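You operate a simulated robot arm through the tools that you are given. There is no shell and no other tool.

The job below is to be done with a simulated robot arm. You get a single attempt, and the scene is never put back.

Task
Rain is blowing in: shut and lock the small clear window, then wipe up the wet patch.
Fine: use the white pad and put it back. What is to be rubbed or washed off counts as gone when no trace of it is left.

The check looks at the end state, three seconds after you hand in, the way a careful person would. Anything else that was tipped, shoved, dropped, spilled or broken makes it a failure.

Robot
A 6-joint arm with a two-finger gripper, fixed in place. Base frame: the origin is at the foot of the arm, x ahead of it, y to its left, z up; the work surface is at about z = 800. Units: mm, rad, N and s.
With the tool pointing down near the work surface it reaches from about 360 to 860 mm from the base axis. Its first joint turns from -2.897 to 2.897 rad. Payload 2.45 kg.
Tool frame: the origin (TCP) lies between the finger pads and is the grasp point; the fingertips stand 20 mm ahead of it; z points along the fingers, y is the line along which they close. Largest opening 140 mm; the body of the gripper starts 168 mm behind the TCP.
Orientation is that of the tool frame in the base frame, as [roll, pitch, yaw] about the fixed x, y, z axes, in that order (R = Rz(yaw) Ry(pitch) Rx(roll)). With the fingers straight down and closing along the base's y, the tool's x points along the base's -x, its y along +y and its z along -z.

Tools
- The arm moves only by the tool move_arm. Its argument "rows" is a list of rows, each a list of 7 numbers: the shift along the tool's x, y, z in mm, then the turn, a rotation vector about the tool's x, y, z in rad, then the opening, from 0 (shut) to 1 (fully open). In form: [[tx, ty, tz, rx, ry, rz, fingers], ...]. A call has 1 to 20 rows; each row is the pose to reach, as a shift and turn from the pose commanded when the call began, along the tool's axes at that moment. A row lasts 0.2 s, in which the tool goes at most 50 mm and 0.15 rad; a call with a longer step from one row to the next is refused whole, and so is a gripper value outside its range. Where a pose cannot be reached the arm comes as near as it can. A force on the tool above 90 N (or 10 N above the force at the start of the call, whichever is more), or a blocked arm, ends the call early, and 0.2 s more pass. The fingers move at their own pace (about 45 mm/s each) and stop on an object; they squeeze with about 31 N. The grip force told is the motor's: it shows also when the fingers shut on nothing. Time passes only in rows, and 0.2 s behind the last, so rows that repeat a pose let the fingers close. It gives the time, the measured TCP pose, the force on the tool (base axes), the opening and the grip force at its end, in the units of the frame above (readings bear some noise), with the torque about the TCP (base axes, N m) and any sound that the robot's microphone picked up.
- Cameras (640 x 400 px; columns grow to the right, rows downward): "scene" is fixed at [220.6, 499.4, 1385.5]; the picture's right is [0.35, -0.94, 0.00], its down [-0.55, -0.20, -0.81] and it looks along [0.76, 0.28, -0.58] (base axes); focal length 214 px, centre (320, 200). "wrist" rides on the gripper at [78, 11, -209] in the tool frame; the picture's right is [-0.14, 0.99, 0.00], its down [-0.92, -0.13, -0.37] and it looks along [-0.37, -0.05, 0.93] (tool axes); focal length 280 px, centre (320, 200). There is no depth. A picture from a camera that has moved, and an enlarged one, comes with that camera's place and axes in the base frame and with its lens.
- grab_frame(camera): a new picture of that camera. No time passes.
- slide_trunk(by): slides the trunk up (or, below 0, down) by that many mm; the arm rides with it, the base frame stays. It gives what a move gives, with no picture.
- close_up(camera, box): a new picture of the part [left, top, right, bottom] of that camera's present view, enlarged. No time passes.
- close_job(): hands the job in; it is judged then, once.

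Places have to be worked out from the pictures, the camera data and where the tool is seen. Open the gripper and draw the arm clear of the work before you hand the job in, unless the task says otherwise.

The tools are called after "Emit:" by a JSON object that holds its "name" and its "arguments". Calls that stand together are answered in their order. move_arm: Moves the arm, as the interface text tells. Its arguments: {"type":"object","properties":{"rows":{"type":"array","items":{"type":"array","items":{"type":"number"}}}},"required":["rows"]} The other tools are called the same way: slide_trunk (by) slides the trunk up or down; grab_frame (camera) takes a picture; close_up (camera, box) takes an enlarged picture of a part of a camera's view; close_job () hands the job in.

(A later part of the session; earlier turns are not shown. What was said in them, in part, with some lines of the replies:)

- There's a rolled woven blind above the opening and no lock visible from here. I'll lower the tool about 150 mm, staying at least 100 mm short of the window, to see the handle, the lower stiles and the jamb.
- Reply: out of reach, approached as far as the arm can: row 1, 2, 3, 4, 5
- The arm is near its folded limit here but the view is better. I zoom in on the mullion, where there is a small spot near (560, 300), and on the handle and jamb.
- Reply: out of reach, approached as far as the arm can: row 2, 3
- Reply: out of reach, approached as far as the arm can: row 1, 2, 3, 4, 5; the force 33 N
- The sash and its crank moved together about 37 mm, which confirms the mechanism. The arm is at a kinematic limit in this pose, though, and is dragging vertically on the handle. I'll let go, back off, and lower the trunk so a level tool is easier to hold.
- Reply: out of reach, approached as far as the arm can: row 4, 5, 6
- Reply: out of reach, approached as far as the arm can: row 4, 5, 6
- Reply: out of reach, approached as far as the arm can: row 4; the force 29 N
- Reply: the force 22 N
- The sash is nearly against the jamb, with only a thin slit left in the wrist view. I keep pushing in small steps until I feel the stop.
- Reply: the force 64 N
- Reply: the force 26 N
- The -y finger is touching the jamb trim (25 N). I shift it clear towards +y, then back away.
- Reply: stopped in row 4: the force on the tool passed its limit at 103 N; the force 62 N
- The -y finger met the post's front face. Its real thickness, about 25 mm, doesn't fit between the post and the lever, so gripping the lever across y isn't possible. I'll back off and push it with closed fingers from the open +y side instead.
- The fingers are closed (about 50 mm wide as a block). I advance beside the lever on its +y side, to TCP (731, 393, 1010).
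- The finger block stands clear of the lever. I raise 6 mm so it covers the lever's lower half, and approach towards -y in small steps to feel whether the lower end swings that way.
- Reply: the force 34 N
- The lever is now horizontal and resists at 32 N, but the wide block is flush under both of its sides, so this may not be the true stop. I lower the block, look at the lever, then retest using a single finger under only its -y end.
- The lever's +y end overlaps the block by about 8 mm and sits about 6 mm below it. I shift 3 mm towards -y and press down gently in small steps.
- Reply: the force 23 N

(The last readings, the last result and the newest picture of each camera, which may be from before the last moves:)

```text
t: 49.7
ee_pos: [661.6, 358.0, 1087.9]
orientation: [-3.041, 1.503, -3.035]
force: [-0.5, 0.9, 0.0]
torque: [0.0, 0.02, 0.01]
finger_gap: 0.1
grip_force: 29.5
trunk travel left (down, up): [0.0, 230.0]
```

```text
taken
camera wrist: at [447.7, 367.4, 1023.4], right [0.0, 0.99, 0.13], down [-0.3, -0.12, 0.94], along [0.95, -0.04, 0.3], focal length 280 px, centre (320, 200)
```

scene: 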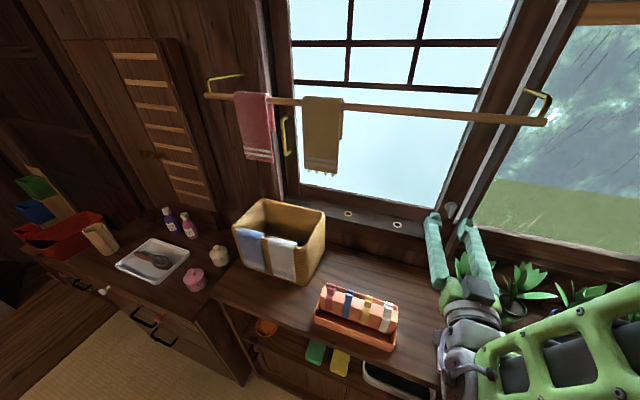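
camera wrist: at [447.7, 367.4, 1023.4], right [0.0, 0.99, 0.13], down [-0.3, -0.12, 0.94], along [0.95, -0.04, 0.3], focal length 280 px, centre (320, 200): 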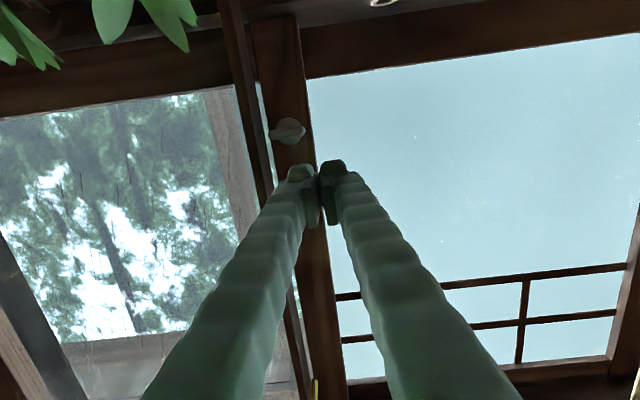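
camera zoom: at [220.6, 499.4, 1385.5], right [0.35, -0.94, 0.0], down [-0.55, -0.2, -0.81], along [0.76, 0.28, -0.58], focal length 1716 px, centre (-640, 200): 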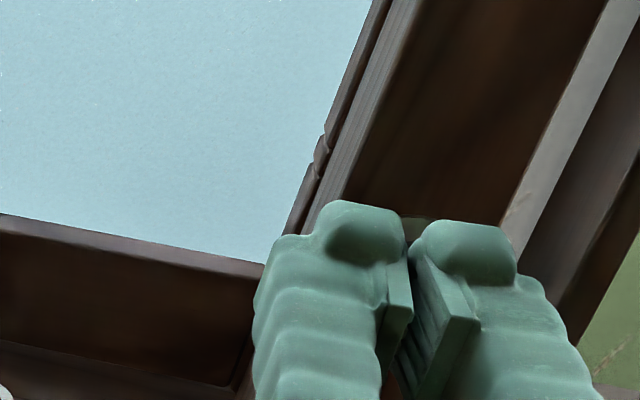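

The lever rests level. To be sure it's really locked, I'll go back to the handle and tug it gently. First I move away from the rod to y≈160, then pitch the tool down again.

Emit:
{"name": "move_arm", "arguments": {"rows": [[-5, -40, -3, 0, 0, 0, 0], [-10, -80, -5, 0, 0, 0, 0], [-15, -120, -5, 0, 0, 0, 0.2], [-20, -160, -5, 0, 0, 0, 0.3], [-25, -198, -5, 0, 0, 0, 0.3]]}}

Emit:
{"name": "move_arm", "arguments": {"rows": [[-5, -5, 0, 0, 0.14, 0, 0.3], [-10, -10, 0, 0, 0.28, 0, 0.3], [-20, -20, 0, 0, 0.42, 0, 0.3], [-30, -35, 0, 0, 0.56, 0, 0.3], [-40, -50, 0, 0, 0.7, 0, 0.3], [-50, -70, 0, 0, 0.85, 0, 0.3]]}}

Emit:
{"name": "grab_frame", "arguments": {"camera": "scene"}}

Emit:
{"name": "close_up", "arguments": {"camera": "scene", "box": [400, 175, 480, 225]}}

```text
t: 50.9
ee_pos: [672.1, 178.8, 1142.6]
orientation: [-2.765, 1.483, -2.771]
force: [0.1, -0.1, 0.7]
torque: [-0.03, 0.01, -0.01]
finger_gap: 41.9
grip_force: 0.2
out of reach, approached as far as the arm can: row 3, 4, 5
trunk travel left (down, up): [0.0, 230.0]
```

```text
t: 52.3
ee_pos: [679.2, 104.3, 1186.4]
orientation: [-3.087, 0.74, -3.128]
force: [-1.2, 1.8, -0.4]
torque: [-0.09, -0.08, -0.06]
finger_gap: 41.8
grip_force: 0.1
out of reach, approached as far as the arm can: row 5, 6
trunk travel left (down, up): [0.0, 230.0]
```

```text
taken
```

scene: 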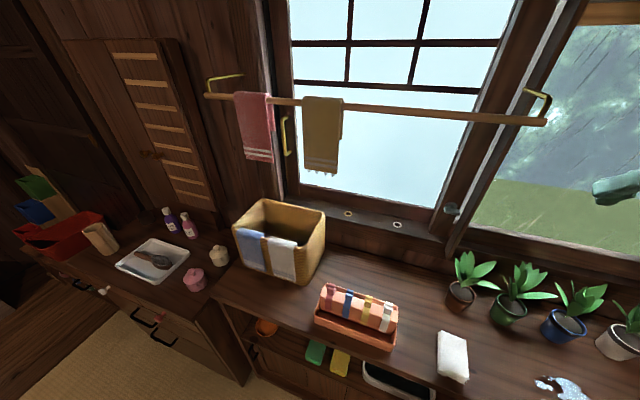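

```text
8.00 times, centred on (440, 200) of scene
camera zoom: at [220.6, 499.4, 1385.5], right [0.35, -0.94, 0.0], down [-0.55, -0.2, -0.81], along [0.76, 0.28, -0.58], focal length 1716 px, centre (-640, 200)
```

zoom: 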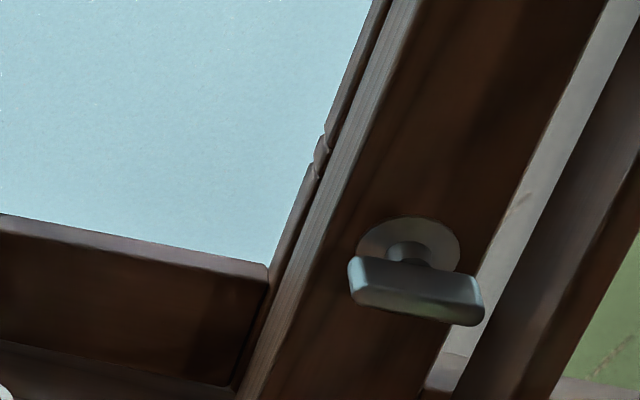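

The lever is clearly level. I move to the pre-grasp point in front of the handle at y≈-163, with the fingers narrowed to 28 mm to stay clear of the jamb trim.

Emit:
{"name": "move_arm", "arguments": {"rows": [[-4, -45, 0.5, -0.008, 0.015, 0.002, 0.2], [-8, -90, 1, -0.015, 0.03, 0.004, 0.2], [-12, -135, 1.7, -0.023, 0.045, 0.005, 0.2], [-16, -180, 2.3, -0.03, 0.06, 0.007, 0.2], [-20, -225, 2.8, -0.038, 0.075, 0.009, 0.2], [-22.6, -267, 3.3, -0.045, 0.09, 0.01, 0.2]]}}

Emit:
{"name": "grab_frame", "arguments": {"camera": "wrist"}}

```text
t: 53.7
ee_pos: [691.1, -161.2, 1206.5]
orientation: [3.136, 0.641, 3.134]
force: [-0.2, -1.1, 0.4]
torque: [0.02, 0.01, 0.01]
finger_gap: 27.9
grip_force: 0.1
trunk travel left (down, up): [0.0, 230.0]
```

```text
taken
camera wrist: at [501.3, -150.5, 1327.9], right [0.11, 0.99, 0.09], down [0.51, -0.14, 0.85], along [0.85, -0.05, -0.52], focal length 280 px, centre (320, 200)
```

wrist: 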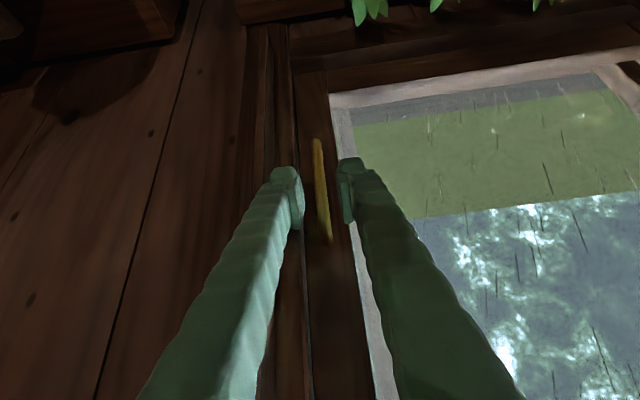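

The handle is centred between the fingers. I advance and close.

Emit:
{"name": "move_arm", "arguments": {"rows": [[0, -1, 20, 0, 0, 0, 0.2], [0, -2, 40, 0, 0, 0, 0.2], [0, -2, 56, 0, 0, 0, 0.2], [0, -2, 56, 0, 0, 0, 0.05], [0, -2, 56, 0, 0, 0, 0.0], [0, -2, 56, 0, 0, 0, 0.0]]}}

Emit:
{"name": "move_arm", "arguments": {"rows": [[0, 2, 0, 0, 0, 0, 0], [0, 4, 0, 0, 0, 0, 0], [0, 6, 0, 0, 0, 0, 0]]}}

```text
t: 55.1
ee_pos: [724.5, -163.2, 1162.6]
orientation: [3.134, 0.644, 3.132]
force: [-0.3, 2.8, -0.4]
torque: [0.0, 0.0, 0.0]
finger_gap: 10.8
grip_force: 38.1
trunk travel left (down, up): [0.0, 230.0]
```

```text
t: 55.9
ee_pos: [724.9, -162.2, 1163.6]
orientation: [3.136, 0.644, 3.131]
force: [0.2, -16.4, -3.8]
torque: [-0.13, 0.09, -0.16]
finger_gap: 10.8
grip_force: 37.5
trunk travel left (down, up): [0.0, 230.0]
```

The sash holds. A 6 mm commanded pull gave 16 N with about 1 mm of give, whereas it slid freely before, so it's locked. I relax the pull, open slightly and retreat.

Emit:
{"name": "move_arm", "arguments": {"rows": [[0, -4, 0, 0, 0, 0, 0.0], [0, -6, 0, 0, 0, 0, 0.08], [0, -6, 0, 0, 0, 0, 0.2], [0, -6, 0, 0, 0, 0, 0.2], [0, -4, -25, 0, 0, 0, 0.2], [0, 0, -50, 0, 0, 0, 0.2], [0, 30, -80, 0, 0, 0, 0.3], [0, 70, -110, 0, 0, 0, 0.4]]}}

Emit:
{"name": "grab_frame", "arguments": {"camera": "wrist"}}

Emit:
{"name": "grab_frame", "arguments": {"camera": "scene"}}

```text
t: 57.7
ee_pos: [657.6, -88.9, 1253.9]
orientation: [3.134, 0.646, 3.13]
force: [-0.3, -0.3, 0.9]
torque: [-0.07, -0.03, 0.01]
finger_gap: 56.4
grip_force: 0.1
trunk travel left (down, up): [0.0, 230.0]
```

```text
taken
camera wrist: at [468.8, -77.7, 1375.1], right [0.12, 0.99, 0.09], down [0.51, -0.14, 0.85], along [0.85, -0.05, -0.52], focal length 280 px, centre (320, 200)
```

wrist: 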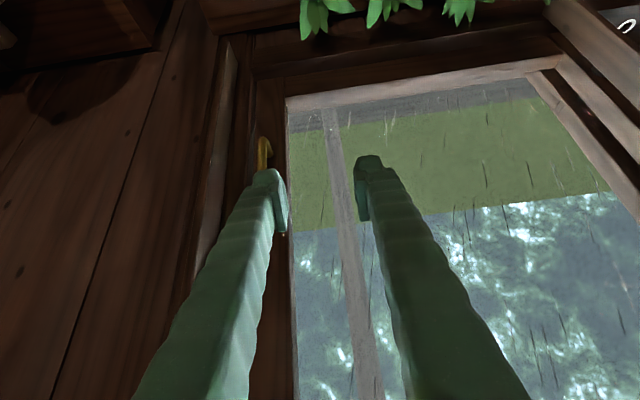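

```text
taken
```

scene: 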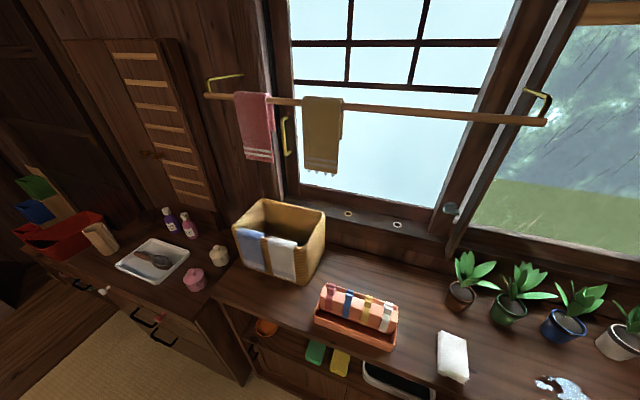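

The window is shut and locked. Now the wiping: the pad lies at about x 463–543, y 252–313, and the wet patch spans about x 470–550, y 18–123. I point the tool straight down over the bench and raise the trunk back to its starting height.

Emit:
{"name": "move_arm", "arguments": {"rows": [[23.6, 31.7, -7.4, 0, 0.108, 0, 0.5], [47.3, 63.3, -14.8, 0, 0.216, 0, 0.6], [71, 95, -22.2, 0, 0.324, 0, 0.6], [94.5, 126.7, -29.6, 0, 0.431, 0, 0.6], [118, 158, -37, 0, 0.539, 0, 0.6], [141.8, 190, -44.4, 0, 0.646, 0, 0.6]]}}

Emit:
{"name": "slide_trunk", "arguments": {"by": 125}}

Emit:
{"name": "grab_frame", "arguments": {"camera": "wrist"}}

Emit:
{"name": "grab_frame", "arguments": {"camera": "scene"}}

```text
t: 59.1
ee_pos: [520.0, 104.6, 1202.9]
orientation: [3.137, -0.004, 3.137]
force: [0.4, 0.1, -0.1]
torque: [-0.01, -0.05, 0.01]
finger_gap: 84.1
grip_force: 0.0
trunk travel left (down, up): [0.0, 230.0]
```

```text
t: 60.7
ee_pos: [521.5, 103.2, 1326.5]
orientation: [3.135, -0.003, 3.137]
force: [-0.9, 0.6, -0.4]
torque: [0.01, -0.04, -0.03]
finger_gap: 84.2
grip_force: 0.2
trunk travel left (down, up): [-125.0, 105.0]
```

```text
taken
camera wrist: at [442.4, 114.5, 1537.1], right [0.14, 0.99, 0.0], down [0.92, -0.13, 0.37], along [0.36, -0.05, -0.93], focal length 280 px, centre (320, 200)
```

wrist: 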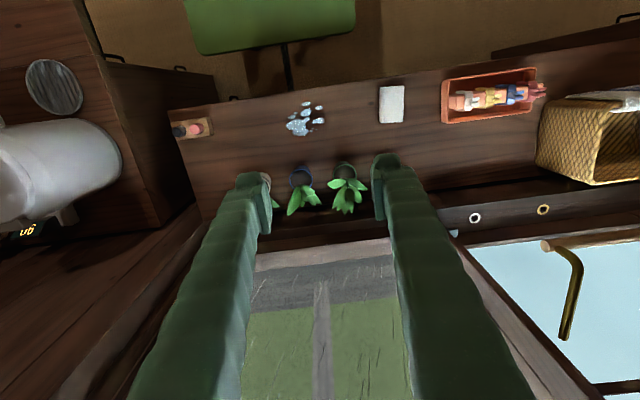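

```text
taken
```

scene: 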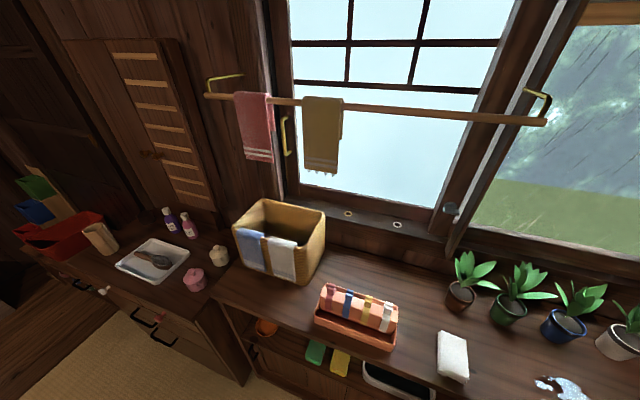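

The trunk is back up and the tool points straight down. I move over the pad, to about (503, 282, 1010), for a close look.

Emit:
{"name": "move_arm", "arguments": {"rows": [[2, 20, 35, 0, 0, 0, 0.7], [4, 40, 70, 0, 0, 0, 0.7], [6, 60, 105, 0, 0, 0, 0.7], [8, 80, 140, 0, 0, 0, 0.7], [10, 100, 175, 0, 0, 0, 0.7], [12, 120, 210, 0, 0, 0, 0.7], [14, 140, 245, 0, 0, 0, 0.7], [16, 160, 280, 0, 0, 0, 0.7], [18, 179, 316, 0, 0, 0, 0.7]]}}

Emit:
{"name": "grab_frame", "arguments": {"camera": "wrist"}}

Emit:
{"name": "close_up", "arguments": {"camera": "scene", "box": [400, 300, 560, 400]}}

```text
t: 62.7
ee_pos: [502.7, 284.7, 1013.9]
orientation: [3.136, 0.0, 3.136]
force: [-0.3, 0.5, -0.2]
torque: [-0.01, 0.01, -0.03]
finger_gap: 98.2
grip_force: 0.0
trunk travel left (down, up): [-125.0, 105.0]
```

```text
taken
camera wrist: at [424.1, 295.7, 1222.3], right [0.14, 0.99, 0.0], down [0.92, -0.13, 0.37], along [0.36, -0.05, -0.93], focal length 280 px, centre (320, 200)
```

wrist: 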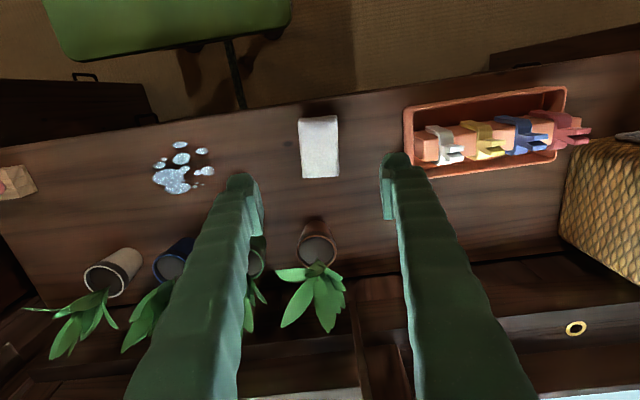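

```text
4.00 times, centred on (480, 350) of scene
camera zoom: at [220.6, 499.4, 1385.5], right [0.35, -0.94, 0.0], down [-0.55, -0.2, -0.81], along [0.76, 0.28, -0.58], focal length 858 px, centre (-320, -400)
```

zoom: 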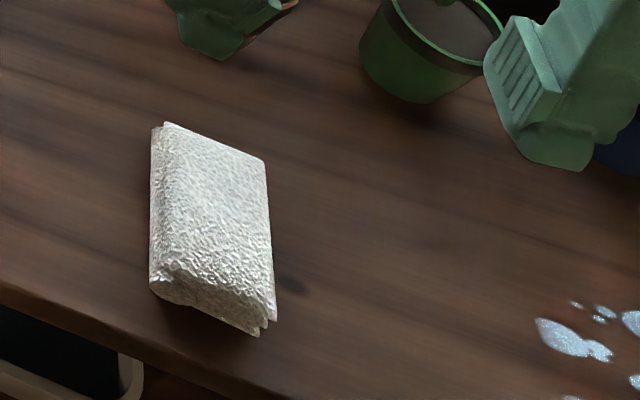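

Emit:
{"name": "close_up", "arguments": {"camera": "wrist", "box": [270, 90, 398, 170]}}

Emit:
{"name": "close_up", "arguments": {"camera": "wrist", "box": [120, 125, 248, 205]}}

```text
5.00 times, centred on (334, 130) of wrist
camera zoom: at [424.1, 295.7, 1222.3], right [0.14, 0.99, 0.0], down [0.92, -0.13, 0.37], along [0.36, -0.05, -0.93], focal length 1402 px, centre (250, 550)
```

zoom: 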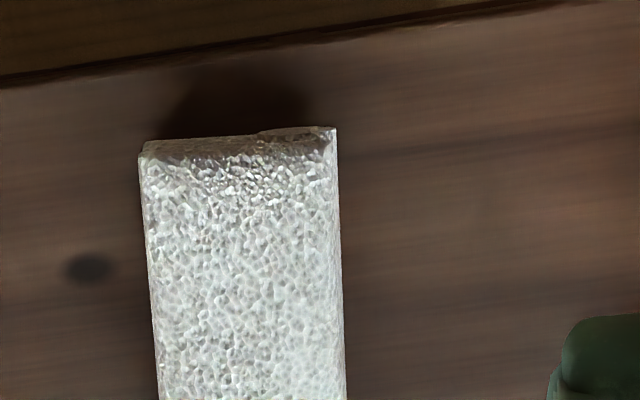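

```text
5.00 times, centred on (184, 165) of wrist
camera zoom: at [424.1, 295.7, 1222.3], right [0.14, 0.99, 0.0], down [0.92, -0.13, 0.37], along [0.36, -0.05, -0.93], focal length 1402 px, centre (1000, 375)
```

zoom: 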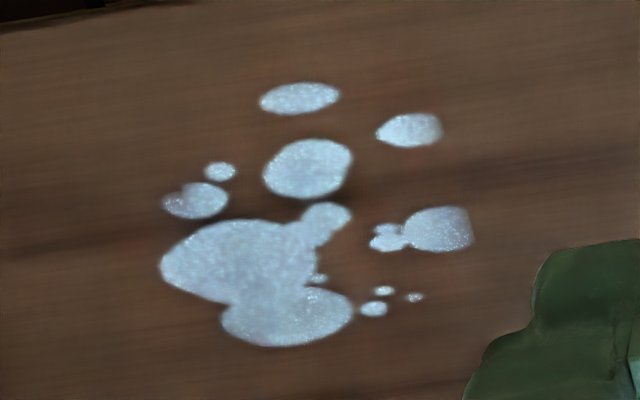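

The pad measures about 85 × 55 mm, centred at (501, 285) and turned about -0.075 rad. The patch spans x 463–548, y 14–119. I align to the pad and descend to z≈870.

Emit:
{"name": "move_arm", "arguments": {"rows": [[1, 0, 36, 0, 0, 0.04, 0.6], [1.5, 0, 72, 0, 0, 0.075, 0.6], [1.7, 0, 108, 0, 0, 0.075, 0.6], [1.7, 0, 144, 0, 0, 0.075, 0.6]]}}

Emit:
{"name": "grab_frame", "arguments": {"camera": "wrist"}}

Emit:
{"name": "close_up", "arguments": {"camera": "scene", "box": [380, 290, 540, 390]}}

```text
t: 63.7
ee_pos: [503.0, 288.4, 867.2]
orientation: [3.135, -0.002, 3.062]
force: [0.3, 0.2, 0.0]
torque: [0.03, 0.02, 0.01]
finger_gap: 83.8
grip_force: 0.0
trunk travel left (down, up): [-125.0, 105.0]
```

```text
taken
camera wrist: at [425.8, 303.3, 1077.0], right [0.22, 0.98, 0.0], down [0.91, -0.2, 0.37], along [0.36, -0.08, -0.93], focal length 280 px, centre (320, 200)
```

wrist: 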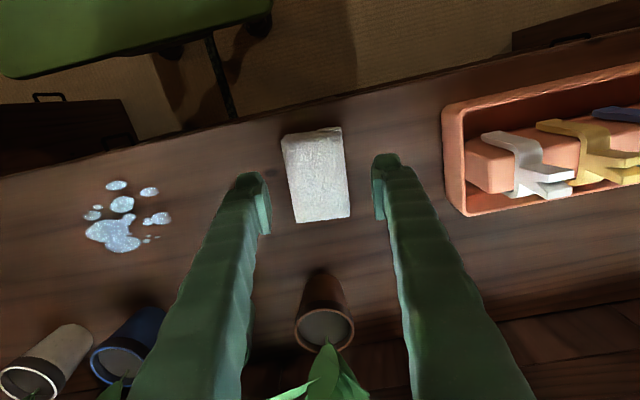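

```text
4.00 times, centred on (460, 340) of scene
camera zoom: at [220.6, 499.4, 1385.5], right [0.35, -0.94, 0.0], down [-0.55, -0.2, -0.81], along [0.76, 0.28, -0.58], focal length 858 px, centre (-240, -360)
```

zoom: 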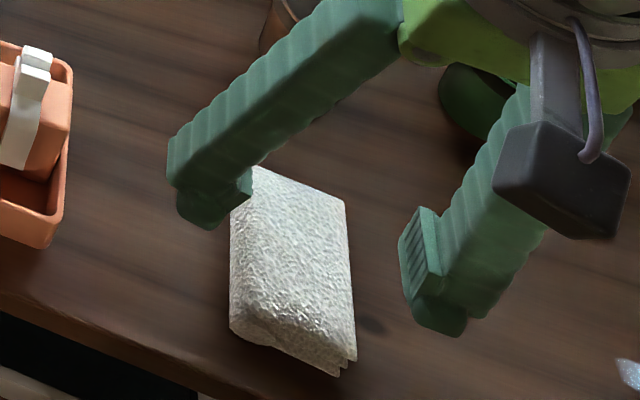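

The fingers straddle the pad, whose centre I now put at (503, 284). I shift 4 mm towards -y and descend slowly to TCP z≈826, so the fingertips stay about 6 mm above the bench.

Emit:
{"name": "move_arm", "arguments": {"rows": [[0, -2, 12, 0, 0, 0, 0.6], [0, -4, 24, 0, 0, 0, 0.6], [0, -4, 34, 0, 0, 0, 0.6], [0, -4, 41, 0, 0, 0, 0.6]]}}

Emit:
{"name": "close_up", "arguments": {"camera": "scene", "box": [380, 290, 540, 390]}}

Emit:
{"name": "grab_frame", "arguments": {"camera": "wrist"}}

```text
t: 64.7
ee_pos: [500.8, 283.1, 825.1]
orientation: [3.138, -0.002, 3.062]
force: [-0.4, 0.5, 0.4]
torque: [-0.03, -0.02, -0.03]
finger_gap: 84.0
grip_force: 0.1
trunk travel left (down, up): [-125.0, 105.0]
```

```text
4.00 times, centred on (460, 340) of scene
camera zoom: at [220.6, 499.4, 1385.5], right [0.35, -0.94, 0.0], down [-0.55, -0.2, -0.81], along [0.76, 0.28, -0.58], focal length 858 px, centre (-240, -360)
```

zoom: 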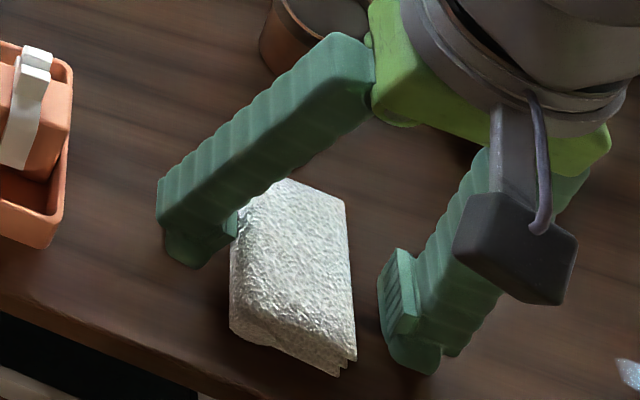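

```text
taken
camera wrist: at [423.2, 298.5, 1035.4], right [0.22, 0.98, 0.0], down [0.91, -0.2, 0.37], along [0.36, -0.08, -0.93], focal length 280 px, centre (320, 200)
```

wrist: 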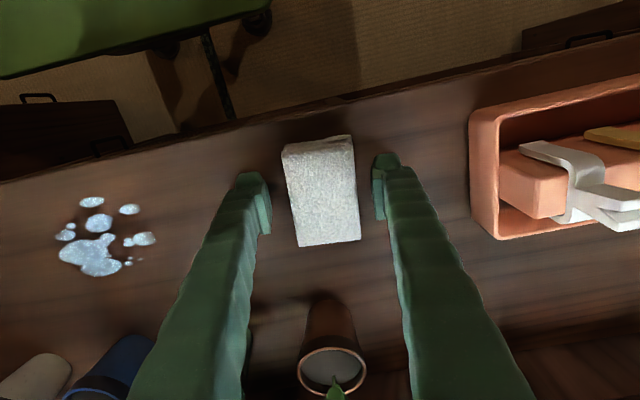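

The pad is centred between the fingers with no contact force. I close on it.

Emit:
{"name": "move_arm", "arguments": {"rows": [[0, 1, 0, 0, 0, 0, 0.45], [0, 1, 0, 0, 0, 0, 0.35], [0, 1, 0, 0, 0, 0, 0.2], [0, 1, 0, 0, 0, 0, 0.1], [0, 1, 0, 0, 0, 0, 0.1]]}}

Emit:
{"name": "close_up", "arguments": {"camera": "scene", "box": [380, 290, 540, 390]}}

```text
t: 65.9
ee_pos: [500.6, 282.4, 826.1]
orientation: [3.138, -0.002, 3.06]
force: [0.3, -0.3, -0.7]
torque: [-0.02, 0.01, -0.01]
finger_gap: 57.2
grip_force: 31.2
trunk travel left (down, up): [-125.0, 105.0]
```

```text
4.00 times, centred on (460, 340) of scene
camera zoom: at [220.6, 499.4, 1385.5], right [0.35, -0.94, 0.0], down [-0.55, -0.2, -0.81], along [0.76, 0.28, -0.58], focal length 858 px, centre (-240, -360)
```

zoom: 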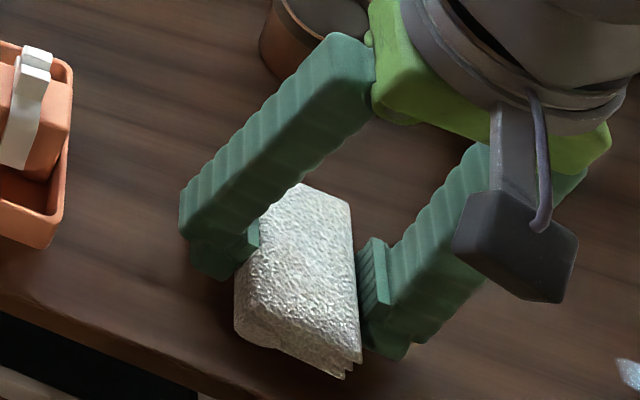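

Gripped at 57 mm. The pad's home is TCP (500.7, 282.8, 825.7) with yaw 3.06. I lift it 25 mm and carry it to just beside the patch at (490, 160).

Emit:
{"name": "move_arm", "arguments": {"rows": [[0, 0, -12, 0, 0, 0, 0.1], [0, 0, -25, 0, 0, 0, 0.1], [0.2, -40, -25, 0, 0, 0, 0.1], [0.4, -80, -25, 0, 0, 0, 0.1], [0.7, -123.3, -25, 0, 0, 0, 0.1]]}}

Emit:
{"name": "close_up", "arguments": {"camera": "scene", "box": [440, 275, 640, 400]}}

Emit:
{"name": "grab_frame", "arguments": {"camera": "wrist"}}

```text
t: 67.1
ee_pos: [490.8, 160.3, 851.5]
orientation: [3.137, -0.001, 3.061]
force: [0.9, -0.2, -0.9]
torque: [0.0, 0.0, -0.04]
finger_gap: 56.7
grip_force: 30.5
trunk travel left (down, up): [-125.0, 105.0]
```

```text
3.20 times, centred on (540, 338) of scene
camera zoom: at [220.6, 499.4, 1385.5], right [0.35, -0.94, 0.0], down [-0.55, -0.2, -0.81], along [0.76, 0.28, -0.58], focal length 686 px, centre (-384, -240)
```

zoom: 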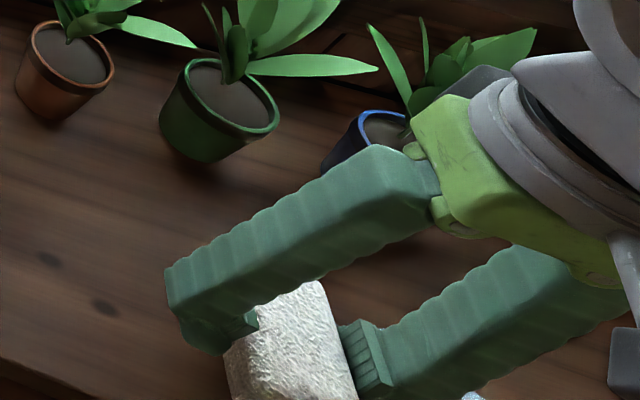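

```text
taken
camera wrist: at [413.6, 176.0, 1061.7], right [0.22, 0.98, 0.0], down [0.91, -0.2, 0.37], along [0.36, -0.07, -0.93], focal length 280 px, centre (320, 200)
```

wrist: 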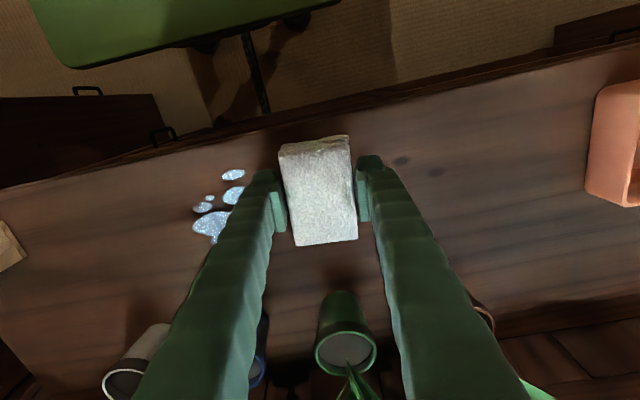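

The pad is held squarely. I lower it to the bench in small steps and feel for contact.

Emit:
{"name": "move_arm", "arguments": {"rows": [[0, 0, 12, 0, 0, 0, 0.1], [0, 0, 22, 0, 0, 0, 0.1], [0, 0, 25, 0, 0, 0, 0.1], [0, 0, 27, 0, 0, 0, 0.1]]}}

```text
t: 68.1
ee_pos: [490.7, 159.1, 827.0]
orientation: [3.137, 0.0, 3.06]
force: [-1.5, 1.5, 16.6]
torque: [-0.22, 0.34, 0.0]
finger_gap: 56.7
grip_force: 30.9
trunk travel left (down, up): [-125.0, 105.0]
```

Contact with about 17 N of press. I sweep towards -y through the patch to y≈-30 along x≈490.

Emit:
{"name": "move_arm", "arguments": {"rows": [[-1, -12, 0, 0, 0, 0, 0.1], [-2, -24, 0, 0, 0, 0, 0.1], [-3, -36, 0, 0, 0, 0, 0.1], [-4, -48, 0, 0, 0, 0, 0.1], [-5, -60, 0, 0, 0, 0, 0.1], [-6, -72, 0, 0, 0, 0, 0.1], [-7, -84, 0, 0, 0, 0, 0.1], [-8, -96, 0, 0, 0, 0, 0.1], [-9, -108, 0, 0, 0, 0, 0.1], [-10, -120, 0, 0, 0, 0, 0.1], [-11, -132, 0, 0, 0, 0, 0.1], [-12, -144, 0, 0, 0, 0, 0.1], [-13, -156, 0, 0, 0, 0, 0.1], [-14, -168, 0, 0, 0, 0, 0.1], [-15, -180, 0, 0, 0, 0, 0.1], [-15.5, -189, 0, 0, 0, 0, 0.1]]}}

Emit:
{"name": "grab_frame", "arguments": {"camera": "wrist"}}

Emit:
{"name": "grab_frame", "arguments": {"camera": "scene"}}

```text
t: 71.5
ee_pos: [489.8, -27.9, 822.8]
orientation: [3.139, 0.001, 3.061]
force: [-0.6, 17.9, 43.6]
torque: [0.22, 0.0, 0.03]
finger_gap: 57.4
grip_force: 31.8
trunk travel left (down, up): [-125.0, 105.0]
```

```text
taken
camera wrist: at [411.9, -12.4, 1034.0], right [0.22, 0.98, 0.0], down [0.91, -0.2, 0.37], along [0.36, -0.08, -0.93], focal length 280 px, centre (320, 200)
```

wrist: 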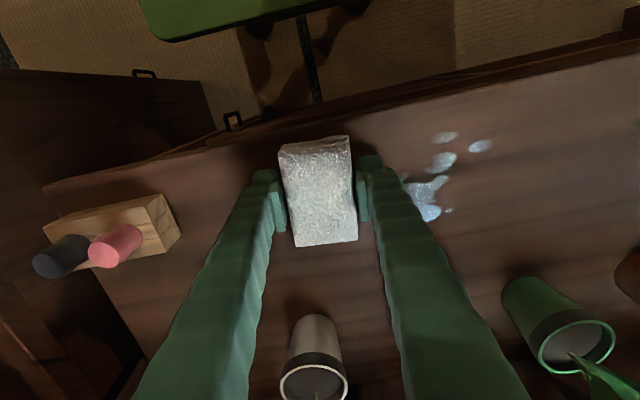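

```text
taken
```

scene: 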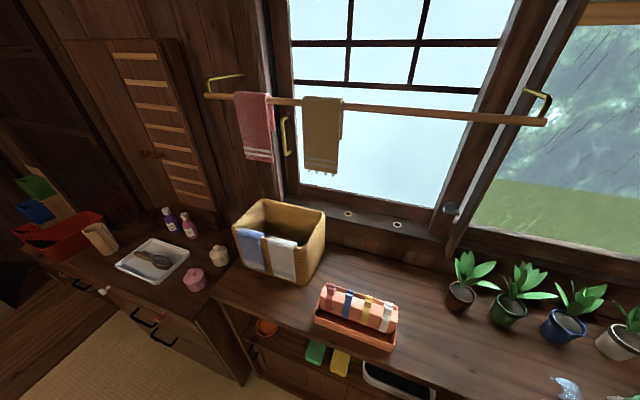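

The patch has thinned but isn't gone, so it needs more strokes. The press rose to 44 N, so I ease up slightly and sweep back towards +y, shifting over to the x≈515 lane.

Emit:
{"name": "close_up", "arguments": {"camera": "wrist", "box": [370, 100, 530, 240]}}

Emit:
{"name": "move_arm", "arguments": {"rows": [[-6, 0, -1.5, 0, 0, 0, 0.1], [-14, 0, -1.5, 0, 0, 0, 0.1], [-22, 0, -1.5, 0, 0, 0, 0.1], [-21, 12, -1.5, 0, 0, 0, 0.1], [-20, 24, -1.5, 0, 0, 0, 0.1], [-19, 36, -1.5, 0, 0, 0, 0.1], [-18, 48, -1.5, 0, 0, 0, 0.1], [-17, 60, -1.5, 0, 0, 0, 0.1], [-16, 72, -1.5, 0, 0, 0, 0.1], [-15, 84, -1.5, 0, 0, 0, 0.1], [-14, 96, -1.5, 0, 0, 0, 0.1], [-13, 108, -1.5, 0, 0, 0, 0.1], [-12, 120, -1.5, 0, 0, 0, 0.1], [-11, 132, -1.5, 0, 0, 0, 0.1], [-10, 144, -1.5, 0, 0, 0, 0.1], [-9, 156, -1.5, 0, 0, 0, 0.1], [-8, 168, -1.5, 0, 0, 0, 0.1], [-7, 178, -1.5, 0, 0, 0, 0.1]]}}

Emit:
{"name": "grab_frame", "arguments": {"camera": "wrist"}}

Emit:
{"name": "close_up", "arguments": {"camera": "scene", "box": [440, 275, 640, 400]}}

```text
2.86 times, centred on (450, 170) of wrist
camera zoom: at [411.9, -12.4, 1034.0], right [0.22, 0.98, 0.0], down [0.91, -0.2, 0.37], along [0.36, -0.08, -0.93], focal length 801 px, centre (-51, 286)
```

zoom: 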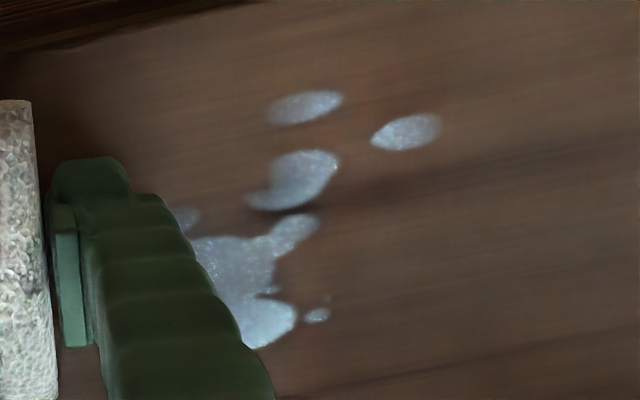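

```text
t: 75.3
ee_pos: [511.5, 147.5, 826.9]
orientation: [3.136, -0.002, 3.062]
force: [0.0, 0.5, -1.0]
torque: [0.0, -0.03, 0.02]
finger_gap: 57.3
grip_force: 31.6
trunk travel left (down, up): [-125.0, 105.0]
```

```text
taken
camera wrist: at [434.5, 163.4, 1036.8], right [0.22, 0.98, 0.0], down [0.91, -0.2, 0.37], along [0.36, -0.08, -0.93], focal length 280 px, centre (320, 200)
```

wrist: 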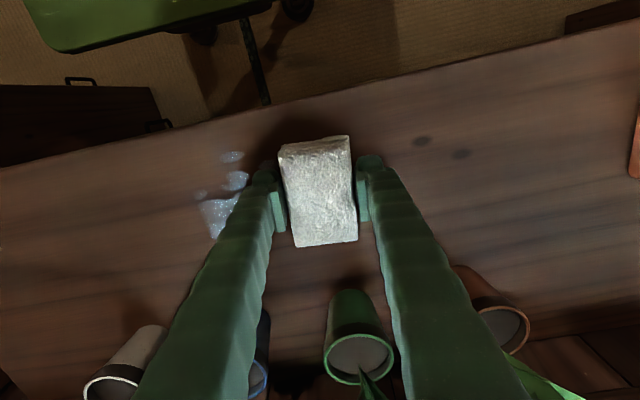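

```text
3.20 times, centred on (540, 338) of scene
camera zoom: at [220.6, 499.4, 1385.5], right [0.35, -0.94, 0.0], down [-0.55, -0.2, -0.81], along [0.76, 0.28, -0.58], focal length 686 px, centre (-384, -240)
```

zoom: 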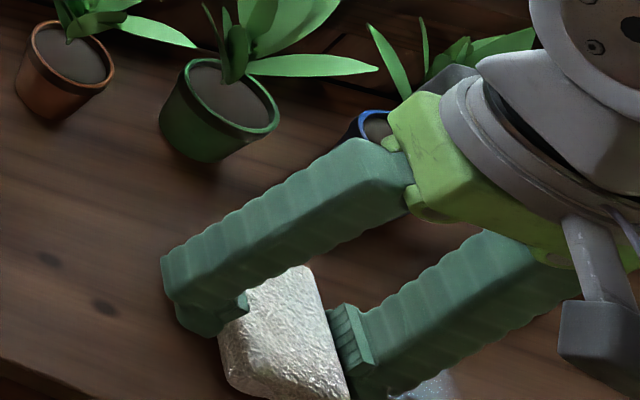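

The return stroke lost contact pressure because the pad had seated a bit higher in the grip. I press 3 mm lower and sweep again towards -y along x≈511.

Emit:
{"name": "move_arm", "arguments": {"rows": [[0, 0, 2, 0, 0, 0, 0.1], [0, 0, 3.2, 0, 0, 0, 0.1], [-1, -13, 3.2, 0, 0, 0, 0.1], [-2, -26, 3.2, 0, 0, 0, 0.1], [-3, -39, 3.2, 0, 0, 0, 0.1], [-4, -52, 3.2, 0, 0, 0, 0.1], [-5, -65, 3.2, 0, 0, 0, 0.1], [-6, -78, 3.2, 0, 0, 0, 0.1], [-7, -91, 3.2, 0, 0, 0, 0.1], [-8, -104, 3.2, 0, 0, 0, 0.1], [-9, -117, 3.2, 0, 0, 0, 0.1], [-10, -130, 3.2, 0, 0, 0, 0.1], [-11, -143, 3.2, 0, 0, 0, 0.1], [-12.5, -156, 3.2, 0, 0, 0, 0.1], [-13.5, -169, 3.2, 0, 0, 0, 0.1], [-14.5, -178, 3.2, 0, 0, 0, 0.1]]}}

Emit:
{"name": "grab_frame", "arguments": {"camera": "wrist"}}

```text
t: 78.7
ee_pos: [510.0, -30.1, 822.3]
orientation: [3.139, -0.001, 3.062]
force: [-1.7, 12.7, 33.6]
torque: [-0.06, -0.11, 0.06]
finger_gap: 57.1
grip_force: 30.8
trunk travel left (down, up): [-125.0, 105.0]
```

```text
taken
camera wrist: at [432.4, -14.1, 1032.2], right [0.22, 0.98, 0.0], down [0.91, -0.2, 0.37], along [0.36, -0.08, -0.93], focal length 280 px, centre (320, 200)
```

wrist: 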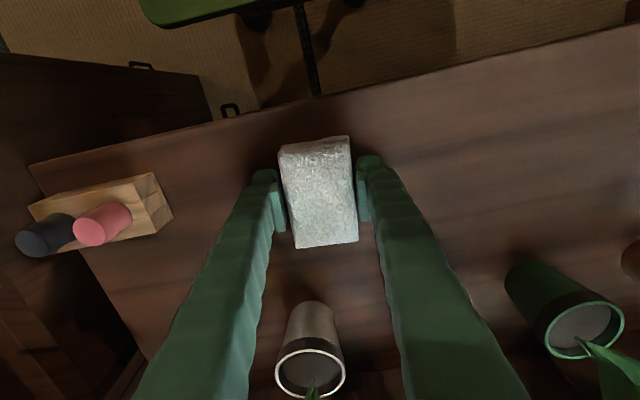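

The visible area now looks clean. To leave no trace I do another return pass with pressure kept on, along the nearer lane at x≈490.

Emit:
{"name": "close_up", "arguments": {"camera": "wrist", "box": [370, 80, 530, 240]}}

Emit:
{"name": "move_arm", "arguments": {"rows": [[10, 0, 0.5, 0, 0, 0, 0.1], [20, 0, 0.5, 0, 0, 0, 0.1], [21, 13, 0.5, 0, 0, 0, 0.1], [22, 26, 0.5, 0, 0, 0, 0.1], [23, 39, 0.5, 0, 0, 0, 0.1], [24, 52, 0.5, 0, 0, 0, 0.1], [25, 65, 0.5, 0, 0, 0, 0.1], [26, 78, 0.5, 0, 0, 0, 0.1], [27, 91, 0.5, 0, 0, 0, 0.1], [28, 104, 0.5, 0, 0, 0, 0.1], [29, 117, 0.5, 0, 0, 0, 0.1], [30, 130, 0.5, 0, 0, 0, 0.1], [31, 143, 0.5, 0, 0, 0, 0.1], [32.5, 156, 0.5, 0, 0, 0, 0.1], [33.5, 169, 0.5, 0, 0, 0, 0.1], [34.5, 182, 0.5, 0, 0, 0, 0.1]]}}

Emit:
{"name": "grab_frame", "arguments": {"camera": "wrist"}}

Emit:
{"name": "close_up", "arguments": {"camera": "wrist", "box": [150, 100, 310, 260]}}

```text
2.50 times, centred on (450, 160) of wrist
camera zoom: at [432.4, -14.1, 1032.2], right [0.22, 0.98, 0.0], down [0.91, -0.2, 0.37], along [0.36, -0.08, -0.93], focal length 701 px, centre (-5, 300)
```

zoom: 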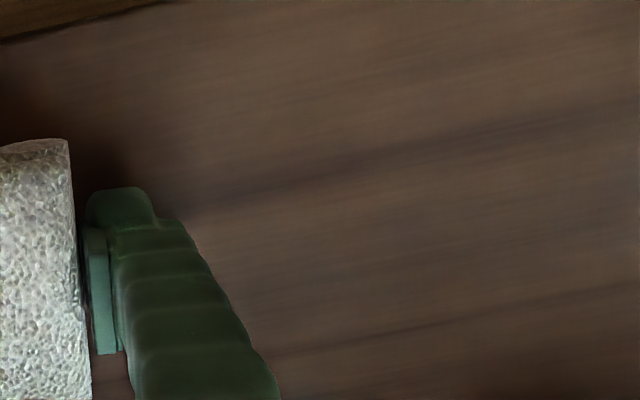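

```text
t: 82.1
ee_pos: [491.9, 153.5, 822.8]
orientation: [3.138, -0.002, 3.06]
force: [-1.1, 1.9, 1.4]
torque: [0.11, 0.04, -0.01]
finger_gap: 57.2
grip_force: 30.8
trunk travel left (down, up): [-125.0, 105.0]
```

```text
taken
camera wrist: at [414.1, 168.9, 1032.0], right [0.22, 0.98, 0.0], down [0.91, -0.2, 0.37], along [0.36, -0.08, -0.93], focal length 280 px, centre (320, 200)
```

wrist: 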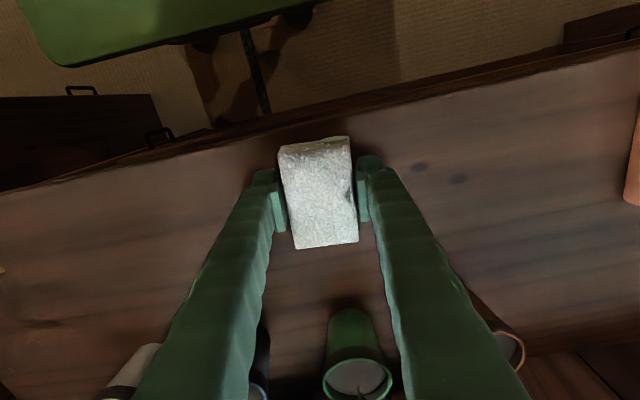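

```text
2.50 times, centred on (230, 180) of wrist
camera zoom: at [414.1, 168.9, 1032.0], right [0.22, 0.98, 0.0], down [0.91, -0.2, 0.37], along [0.36, -0.08, -0.93], focal length 701 px, centre (545, 250)
```

zoom: 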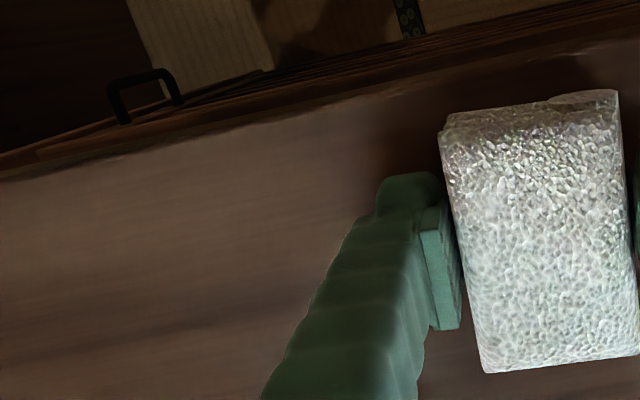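

The area looks clean. I lift the pad and carry it above its home position, then inspect the whole wiped area.

Emit:
{"name": "move_arm", "arguments": {"rows": [[0, 0, -15, 0, 0, 0, 0.1], [0, 0, -30, 0, 0, 0, 0.1], [0.3, 40, -35, 0, 0, 0, 0.1], [0.6, 80, -35, 0, 0, 0, 0.1], [1.0, 120, -35, 0, 0, 0, 0.1], [1.6, 129.6, -35, 0, 0, 0, 0.1]]}}

Emit:
{"name": "grab_frame", "arguments": {"camera": "wrist"}}

Emit:
{"name": "close_up", "arguments": {"camera": "wrist", "box": [0, 130, 240, 280]}}

Emit:
{"name": "close_up", "arguments": {"camera": "scene", "box": [440, 275, 640, 400]}}

```text
t: 83.5
ee_pos: [501.6, 285.1, 858.2]
orientation: [3.138, -0.002, 3.063]
force: [-0.5, 0.1, -0.1]
torque: [-0.07, -0.04, 0.0]
finger_gap: 57.1
grip_force: 30.7
trunk travel left (down, up): [-125.0, 105.0]
```

```text
taken
camera wrist: at [423.8, 299.9, 1068.2], right [0.22, 0.98, 0.0], down [0.91, -0.2, 0.37], along [0.36, -0.08, -0.93], focal length 280 px, centre (320, 200)
```

wrist: 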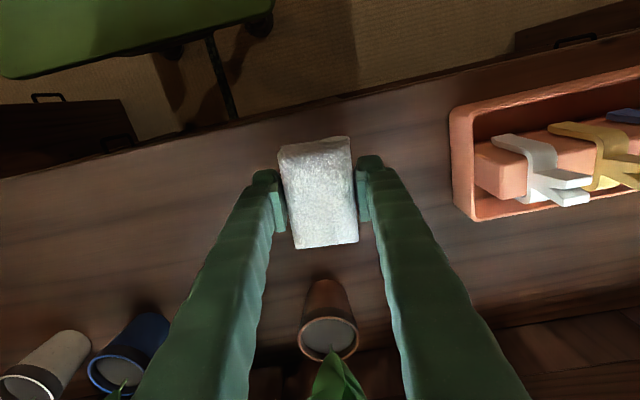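

```text
2.67 times, centred on (120, 205) of wrist
camera zoom: at [423.8, 299.9, 1068.2], right [0.22, 0.98, 0.0], down [0.91, -0.2, 0.37], along [0.36, -0.08, -0.93], focal length 748 px, centre (853, 187)
```

zoom: 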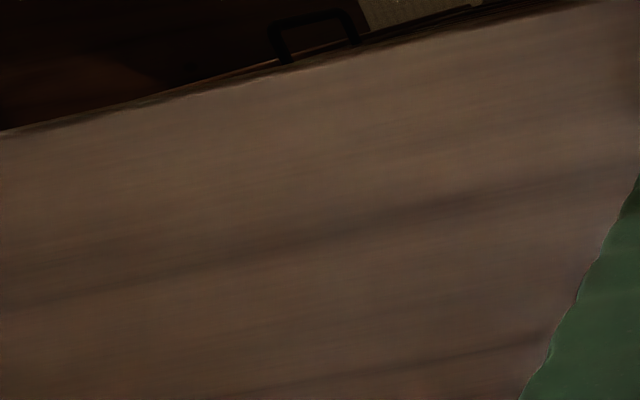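

```text
3.20 times, centred on (540, 338) of scene
camera zoom: at [220.6, 499.4, 1385.5], right [0.35, -0.94, 0.0], down [-0.55, -0.2, -0.81], along [0.76, 0.28, -0.58], focal length 686 px, centre (-384, -240)
```

zoom: 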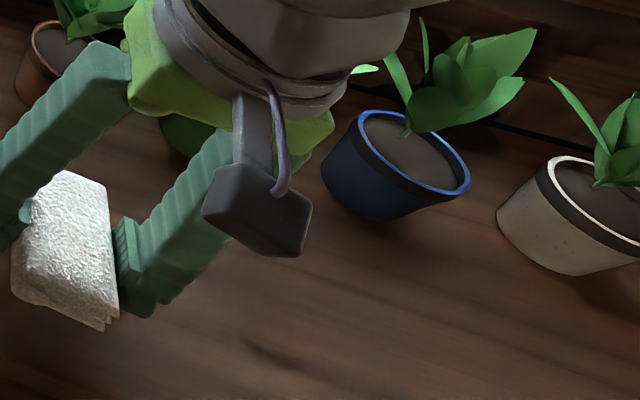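

No trace of wet remains; the faint dark streaks are wood grain that was there before. I lower the pad onto its home spot, easing down over the last millimetres.

Emit:
{"name": "move_arm", "arguments": {"rows": [[0.5, -2, 12, 0, 0, 0, 0.1], [0.5, -2, 24, 0, 0, 0, 0.1], [0.5, -2, 30, 0, 0, 0, 0.1], [0.5, -2, 33, 0, 0, 0, 0.1], [0.5, -2, 34.5, 0, 0, 0, 0.1]]}}

```text
t: 84.7
ee_pos: [499.1, 281.1, 824.8]
orientation: [3.136, -0.002, 3.061]
force: [-0.6, -0.6, -0.7]
torque: [0.0, -0.02, -0.01]
finger_gap: 57.0
grip_force: 31.3
trunk travel left (down, up): [-125.0, 105.0]
```

No contact yet at z 824.8. I continue down 1–2 mm with a small position correction.

Emit:
{"name": "move_arm", "arguments": {"rows": [[-0.7, 1, 0.7, 0, 0, 0, 0.1], [-0.7, 1, 1.4, 0, 0, 0, 0.1], [-0.7, 1, 2, 0, 0, 0, 0.1]]}}

Emit:
{"name": "close_up", "arguments": {"camera": "scene", "box": [380, 290, 540, 390]}}

```text
t: 85.5
ee_pos: [500.7, 282.5, 822.7]
orientation: [3.136, -0.002, 3.06]
force: [-0.1, -1.1, 3.9]
torque: [0.12, 0.07, -0.02]
finger_gap: 57.0
grip_force: 31.5
trunk travel left (down, up): [-125.0, 105.0]
```

```text
4.00 times, centred on (460, 340) of scene
camera zoom: at [220.6, 499.4, 1385.5], right [0.35, -0.94, 0.0], down [-0.55, -0.2, -0.81], along [0.76, 0.28, -0.58], focal length 858 px, centre (-240, -360)
```

zoom: 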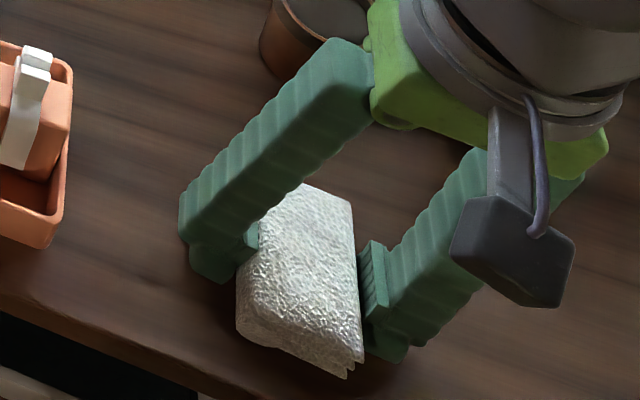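

Light contact (4 N) at the home position, matching the earlier picture. I open the fingers and lift straight up.

Emit:
{"name": "move_arm", "arguments": {"rows": [[0, 0, -0.5, 0, 0, 0, 0.45], [0, 0, -0.5, 0, 0, 0, 0.5], [0, 0, -0.5, 0, 0, 0, 0.58], [0, 0, -0.5, 0, 0, 0, 0.6], [0, 0, -20, 0, 0, 0, 0.6], [0, 0, -55, 0, 0, 0, 0.6], [0, 0, -100, 0, 0, 0, 0.6], [0, 0, -145, 0, 0, 0, 0.6], [0, 0, -190, 0, 0, 0, 0.6]]}}

Emit:
{"name": "grab_frame", "arguments": {"camera": "wrist"}}

Emit:
{"name": "close_up", "arguments": {"camera": "scene", "box": [400, 300, 560, 400]}}

```text
t: 87.5
ee_pos: [503.1, 280.4, 1011.7]
orientation: [3.136, -0.003, 3.062]
force: [0.2, 0.2, 0.5]
torque: [0.04, -0.03, 0.01]
finger_gap: 84.0
grip_force: 0.0
trunk travel left (down, up): [-125.0, 105.0]
```

```text
taken
camera wrist: at [425.9, 296.3, 1221.1], right [0.22, 0.98, 0.0], down [0.91, -0.2, 0.37], along [0.36, -0.08, -0.93], focal length 280 px, centre (320, 200)
```

wrist: 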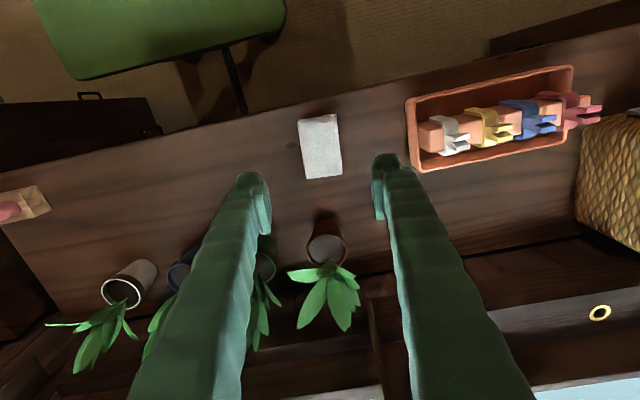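

```text
4.00 times, centred on (480, 350) of scene
camera zoom: at [220.6, 499.4, 1385.5], right [0.35, -0.94, 0.0], down [-0.55, -0.2, -0.81], along [0.76, 0.28, -0.58], focal length 858 px, centre (-320, -400)
```

zoom: 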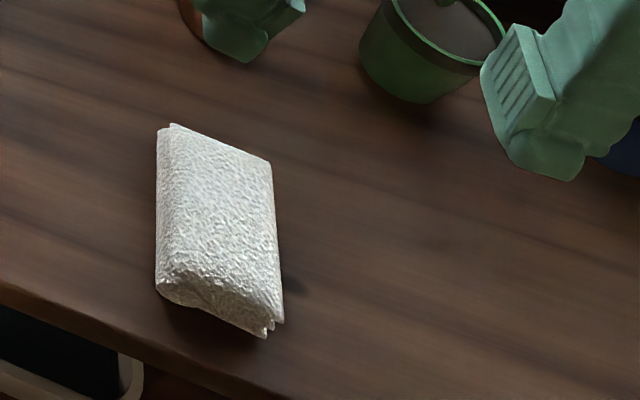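

The pad is back within about 4 mm of where it lay. I raise the arm clear, moving away from the rod, and do a final check of the scene.

Emit:
{"name": "move_arm", "arguments": {"rows": [[-3, -25, -30, 0, 0, 0, 0.8], [-8, -50, -60, 0, 0, 0, 1], [-14, -75, -90, 0, 0, 0, 1], [-20, -100, -120, 0, 0, 0, 1], [-26, -125, -150, 0, 0, 0, 1], [-32, -150, -185, 0, 0, 0, 1], [-40, -175, -220, 0, 0, 0, 1], [-48, -195, -255, 0, 0, 0, 1], [-54, -205, -285, 0, 0, 0, 1]]}}

Emit:
{"name": "grab_frame", "arguments": {"camera": "wrist"}}

Emit:
{"name": "grab_frame", "arguments": {"camera": "scene"}}

Emit:
{"name": "close_up", "arguments": {"camera": "scene", "box": [400, 250, 640, 400]}}

Emit:
{"name": "close_up", "arguments": {"camera": "scene", "box": [400, 165, 496, 225]}}

Emit:
{"name": "close_up", "arguments": {"camera": "wrist", "box": [240, 60, 440, 185]}}

```text
t: 89.5
ee_pos: [539.0, 71.1, 1296.9]
orientation: [3.136, 0.0, 3.062]
force: [0.4, 0.4, 0.4]
torque: [0.04, -0.02, 0.01]
finger_gap: 140.1
grip_force: 0.0
trunk travel left (down, up): [-125.0, 105.0]
```

```text
taken
camera wrist: at [461.3, 86.6, 1506.2], right [0.22, 0.98, 0.0], down [0.91, -0.2, 0.37], along [0.36, -0.08, -0.93], focal length 280 px, centre (320, 200)
```

wrist: 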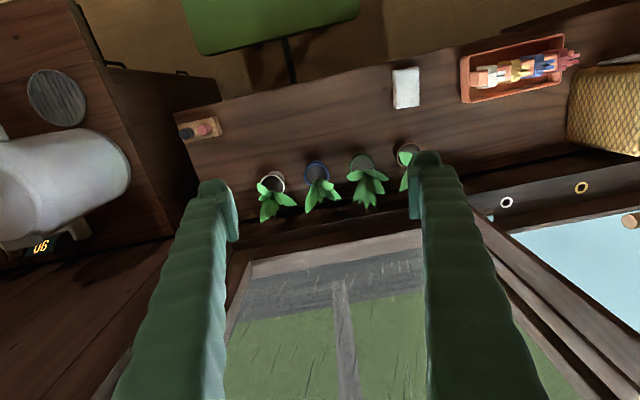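

```text
taken
```

scene: 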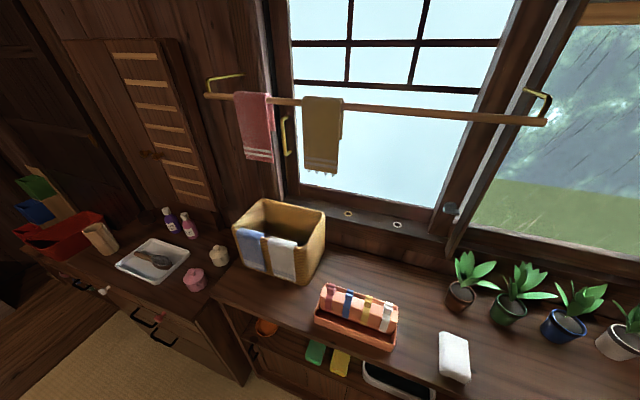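

```text
2.67 times, centred on (520, 325) of scene
camera zoom: at [220.6, 499.4, 1385.5], right [0.35, -0.94, 0.0], down [-0.55, -0.2, -0.81], along [0.76, 0.28, -0.58], focal length 572 px, centre (-213, -133)
```

zoom: 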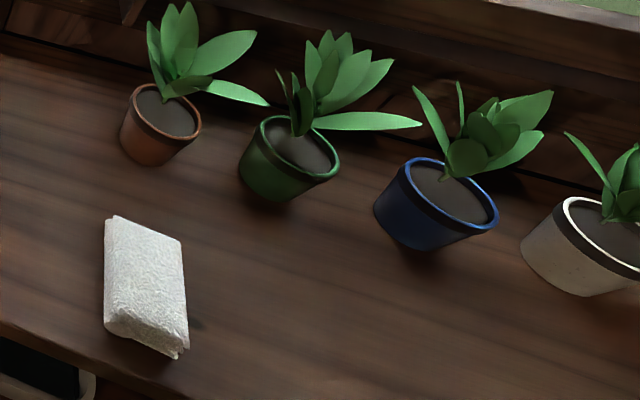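

```text
6.67 times, centred on (448, 195) of scene
camera zoom: at [220.6, 499.4, 1385.5], right [0.35, -0.94, 0.0], down [-0.55, -0.2, -0.81], along [0.76, 0.28, -0.58], focal length 1430 px, centre (-533, 233)
```

zoom: 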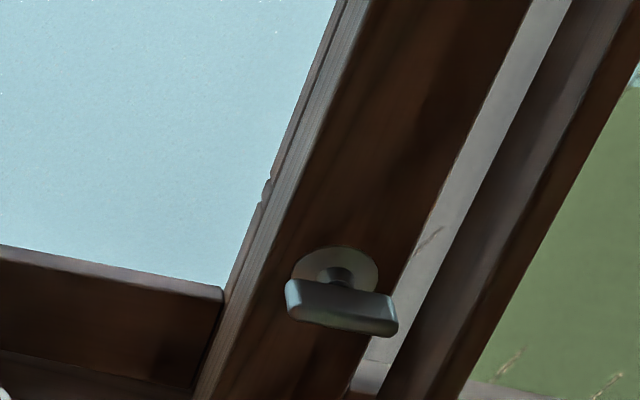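

```text
3.20 times, centred on (340, 122) of wrist
camera zoom: at [461.3, 86.6, 1506.2], right [0.22, 0.98, 0.0], down [0.91, -0.2, 0.37], along [0.36, -0.08, -0.93], focal length 897 px, centre (256, 448)
```

zoom: 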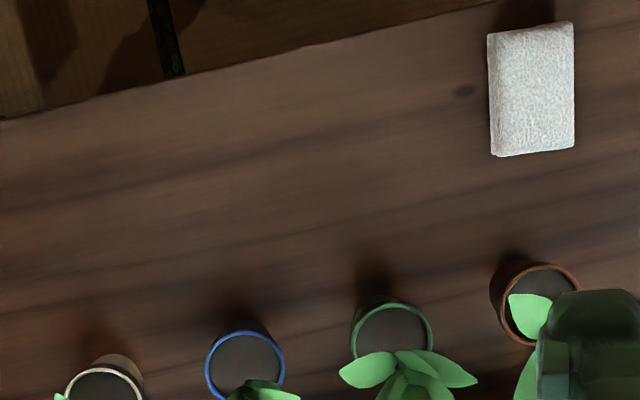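

The sash is shut and its thumb-turn is in the locked position, held under a tug. The bench shows no trace of wet, the pad is back, and the pots, towels and tray look the same as at the start. The gripper is open and the arm is clear, so I hand the job in.

Emit:
{"name": "close_job", "arguments": {}}

```text
The job is handed in.
```

The small clear window is shut and locked, the wet patch is wiped up, and the white pad is back in its place. I handed the job in; no verdict came back with it.

- **Window:** I slid the sash until it hit its stop, then turned the lock lever a quarter turn to its stop. A light pull on the handle afterwards moved it only about 1 mm, where before it slid freely.
- **Wet patch:** after four strokes with the pad, the final pictures show no trace of it. The faint dark streaks still on the bench are wood grain that was there at the start.
- **Pad:** it lies about 4–5 mm from where it was.
- **Contacts along the way:** two fingertip touches happened, both with fixed woodwork and nothing else:
    - the post beside the lock, briefly at about 100 N;
    - the trim beside the window, at about 25 N.

The plants, towels and tray look the same as at the start. The gripper is open and the arm is clear of the work.
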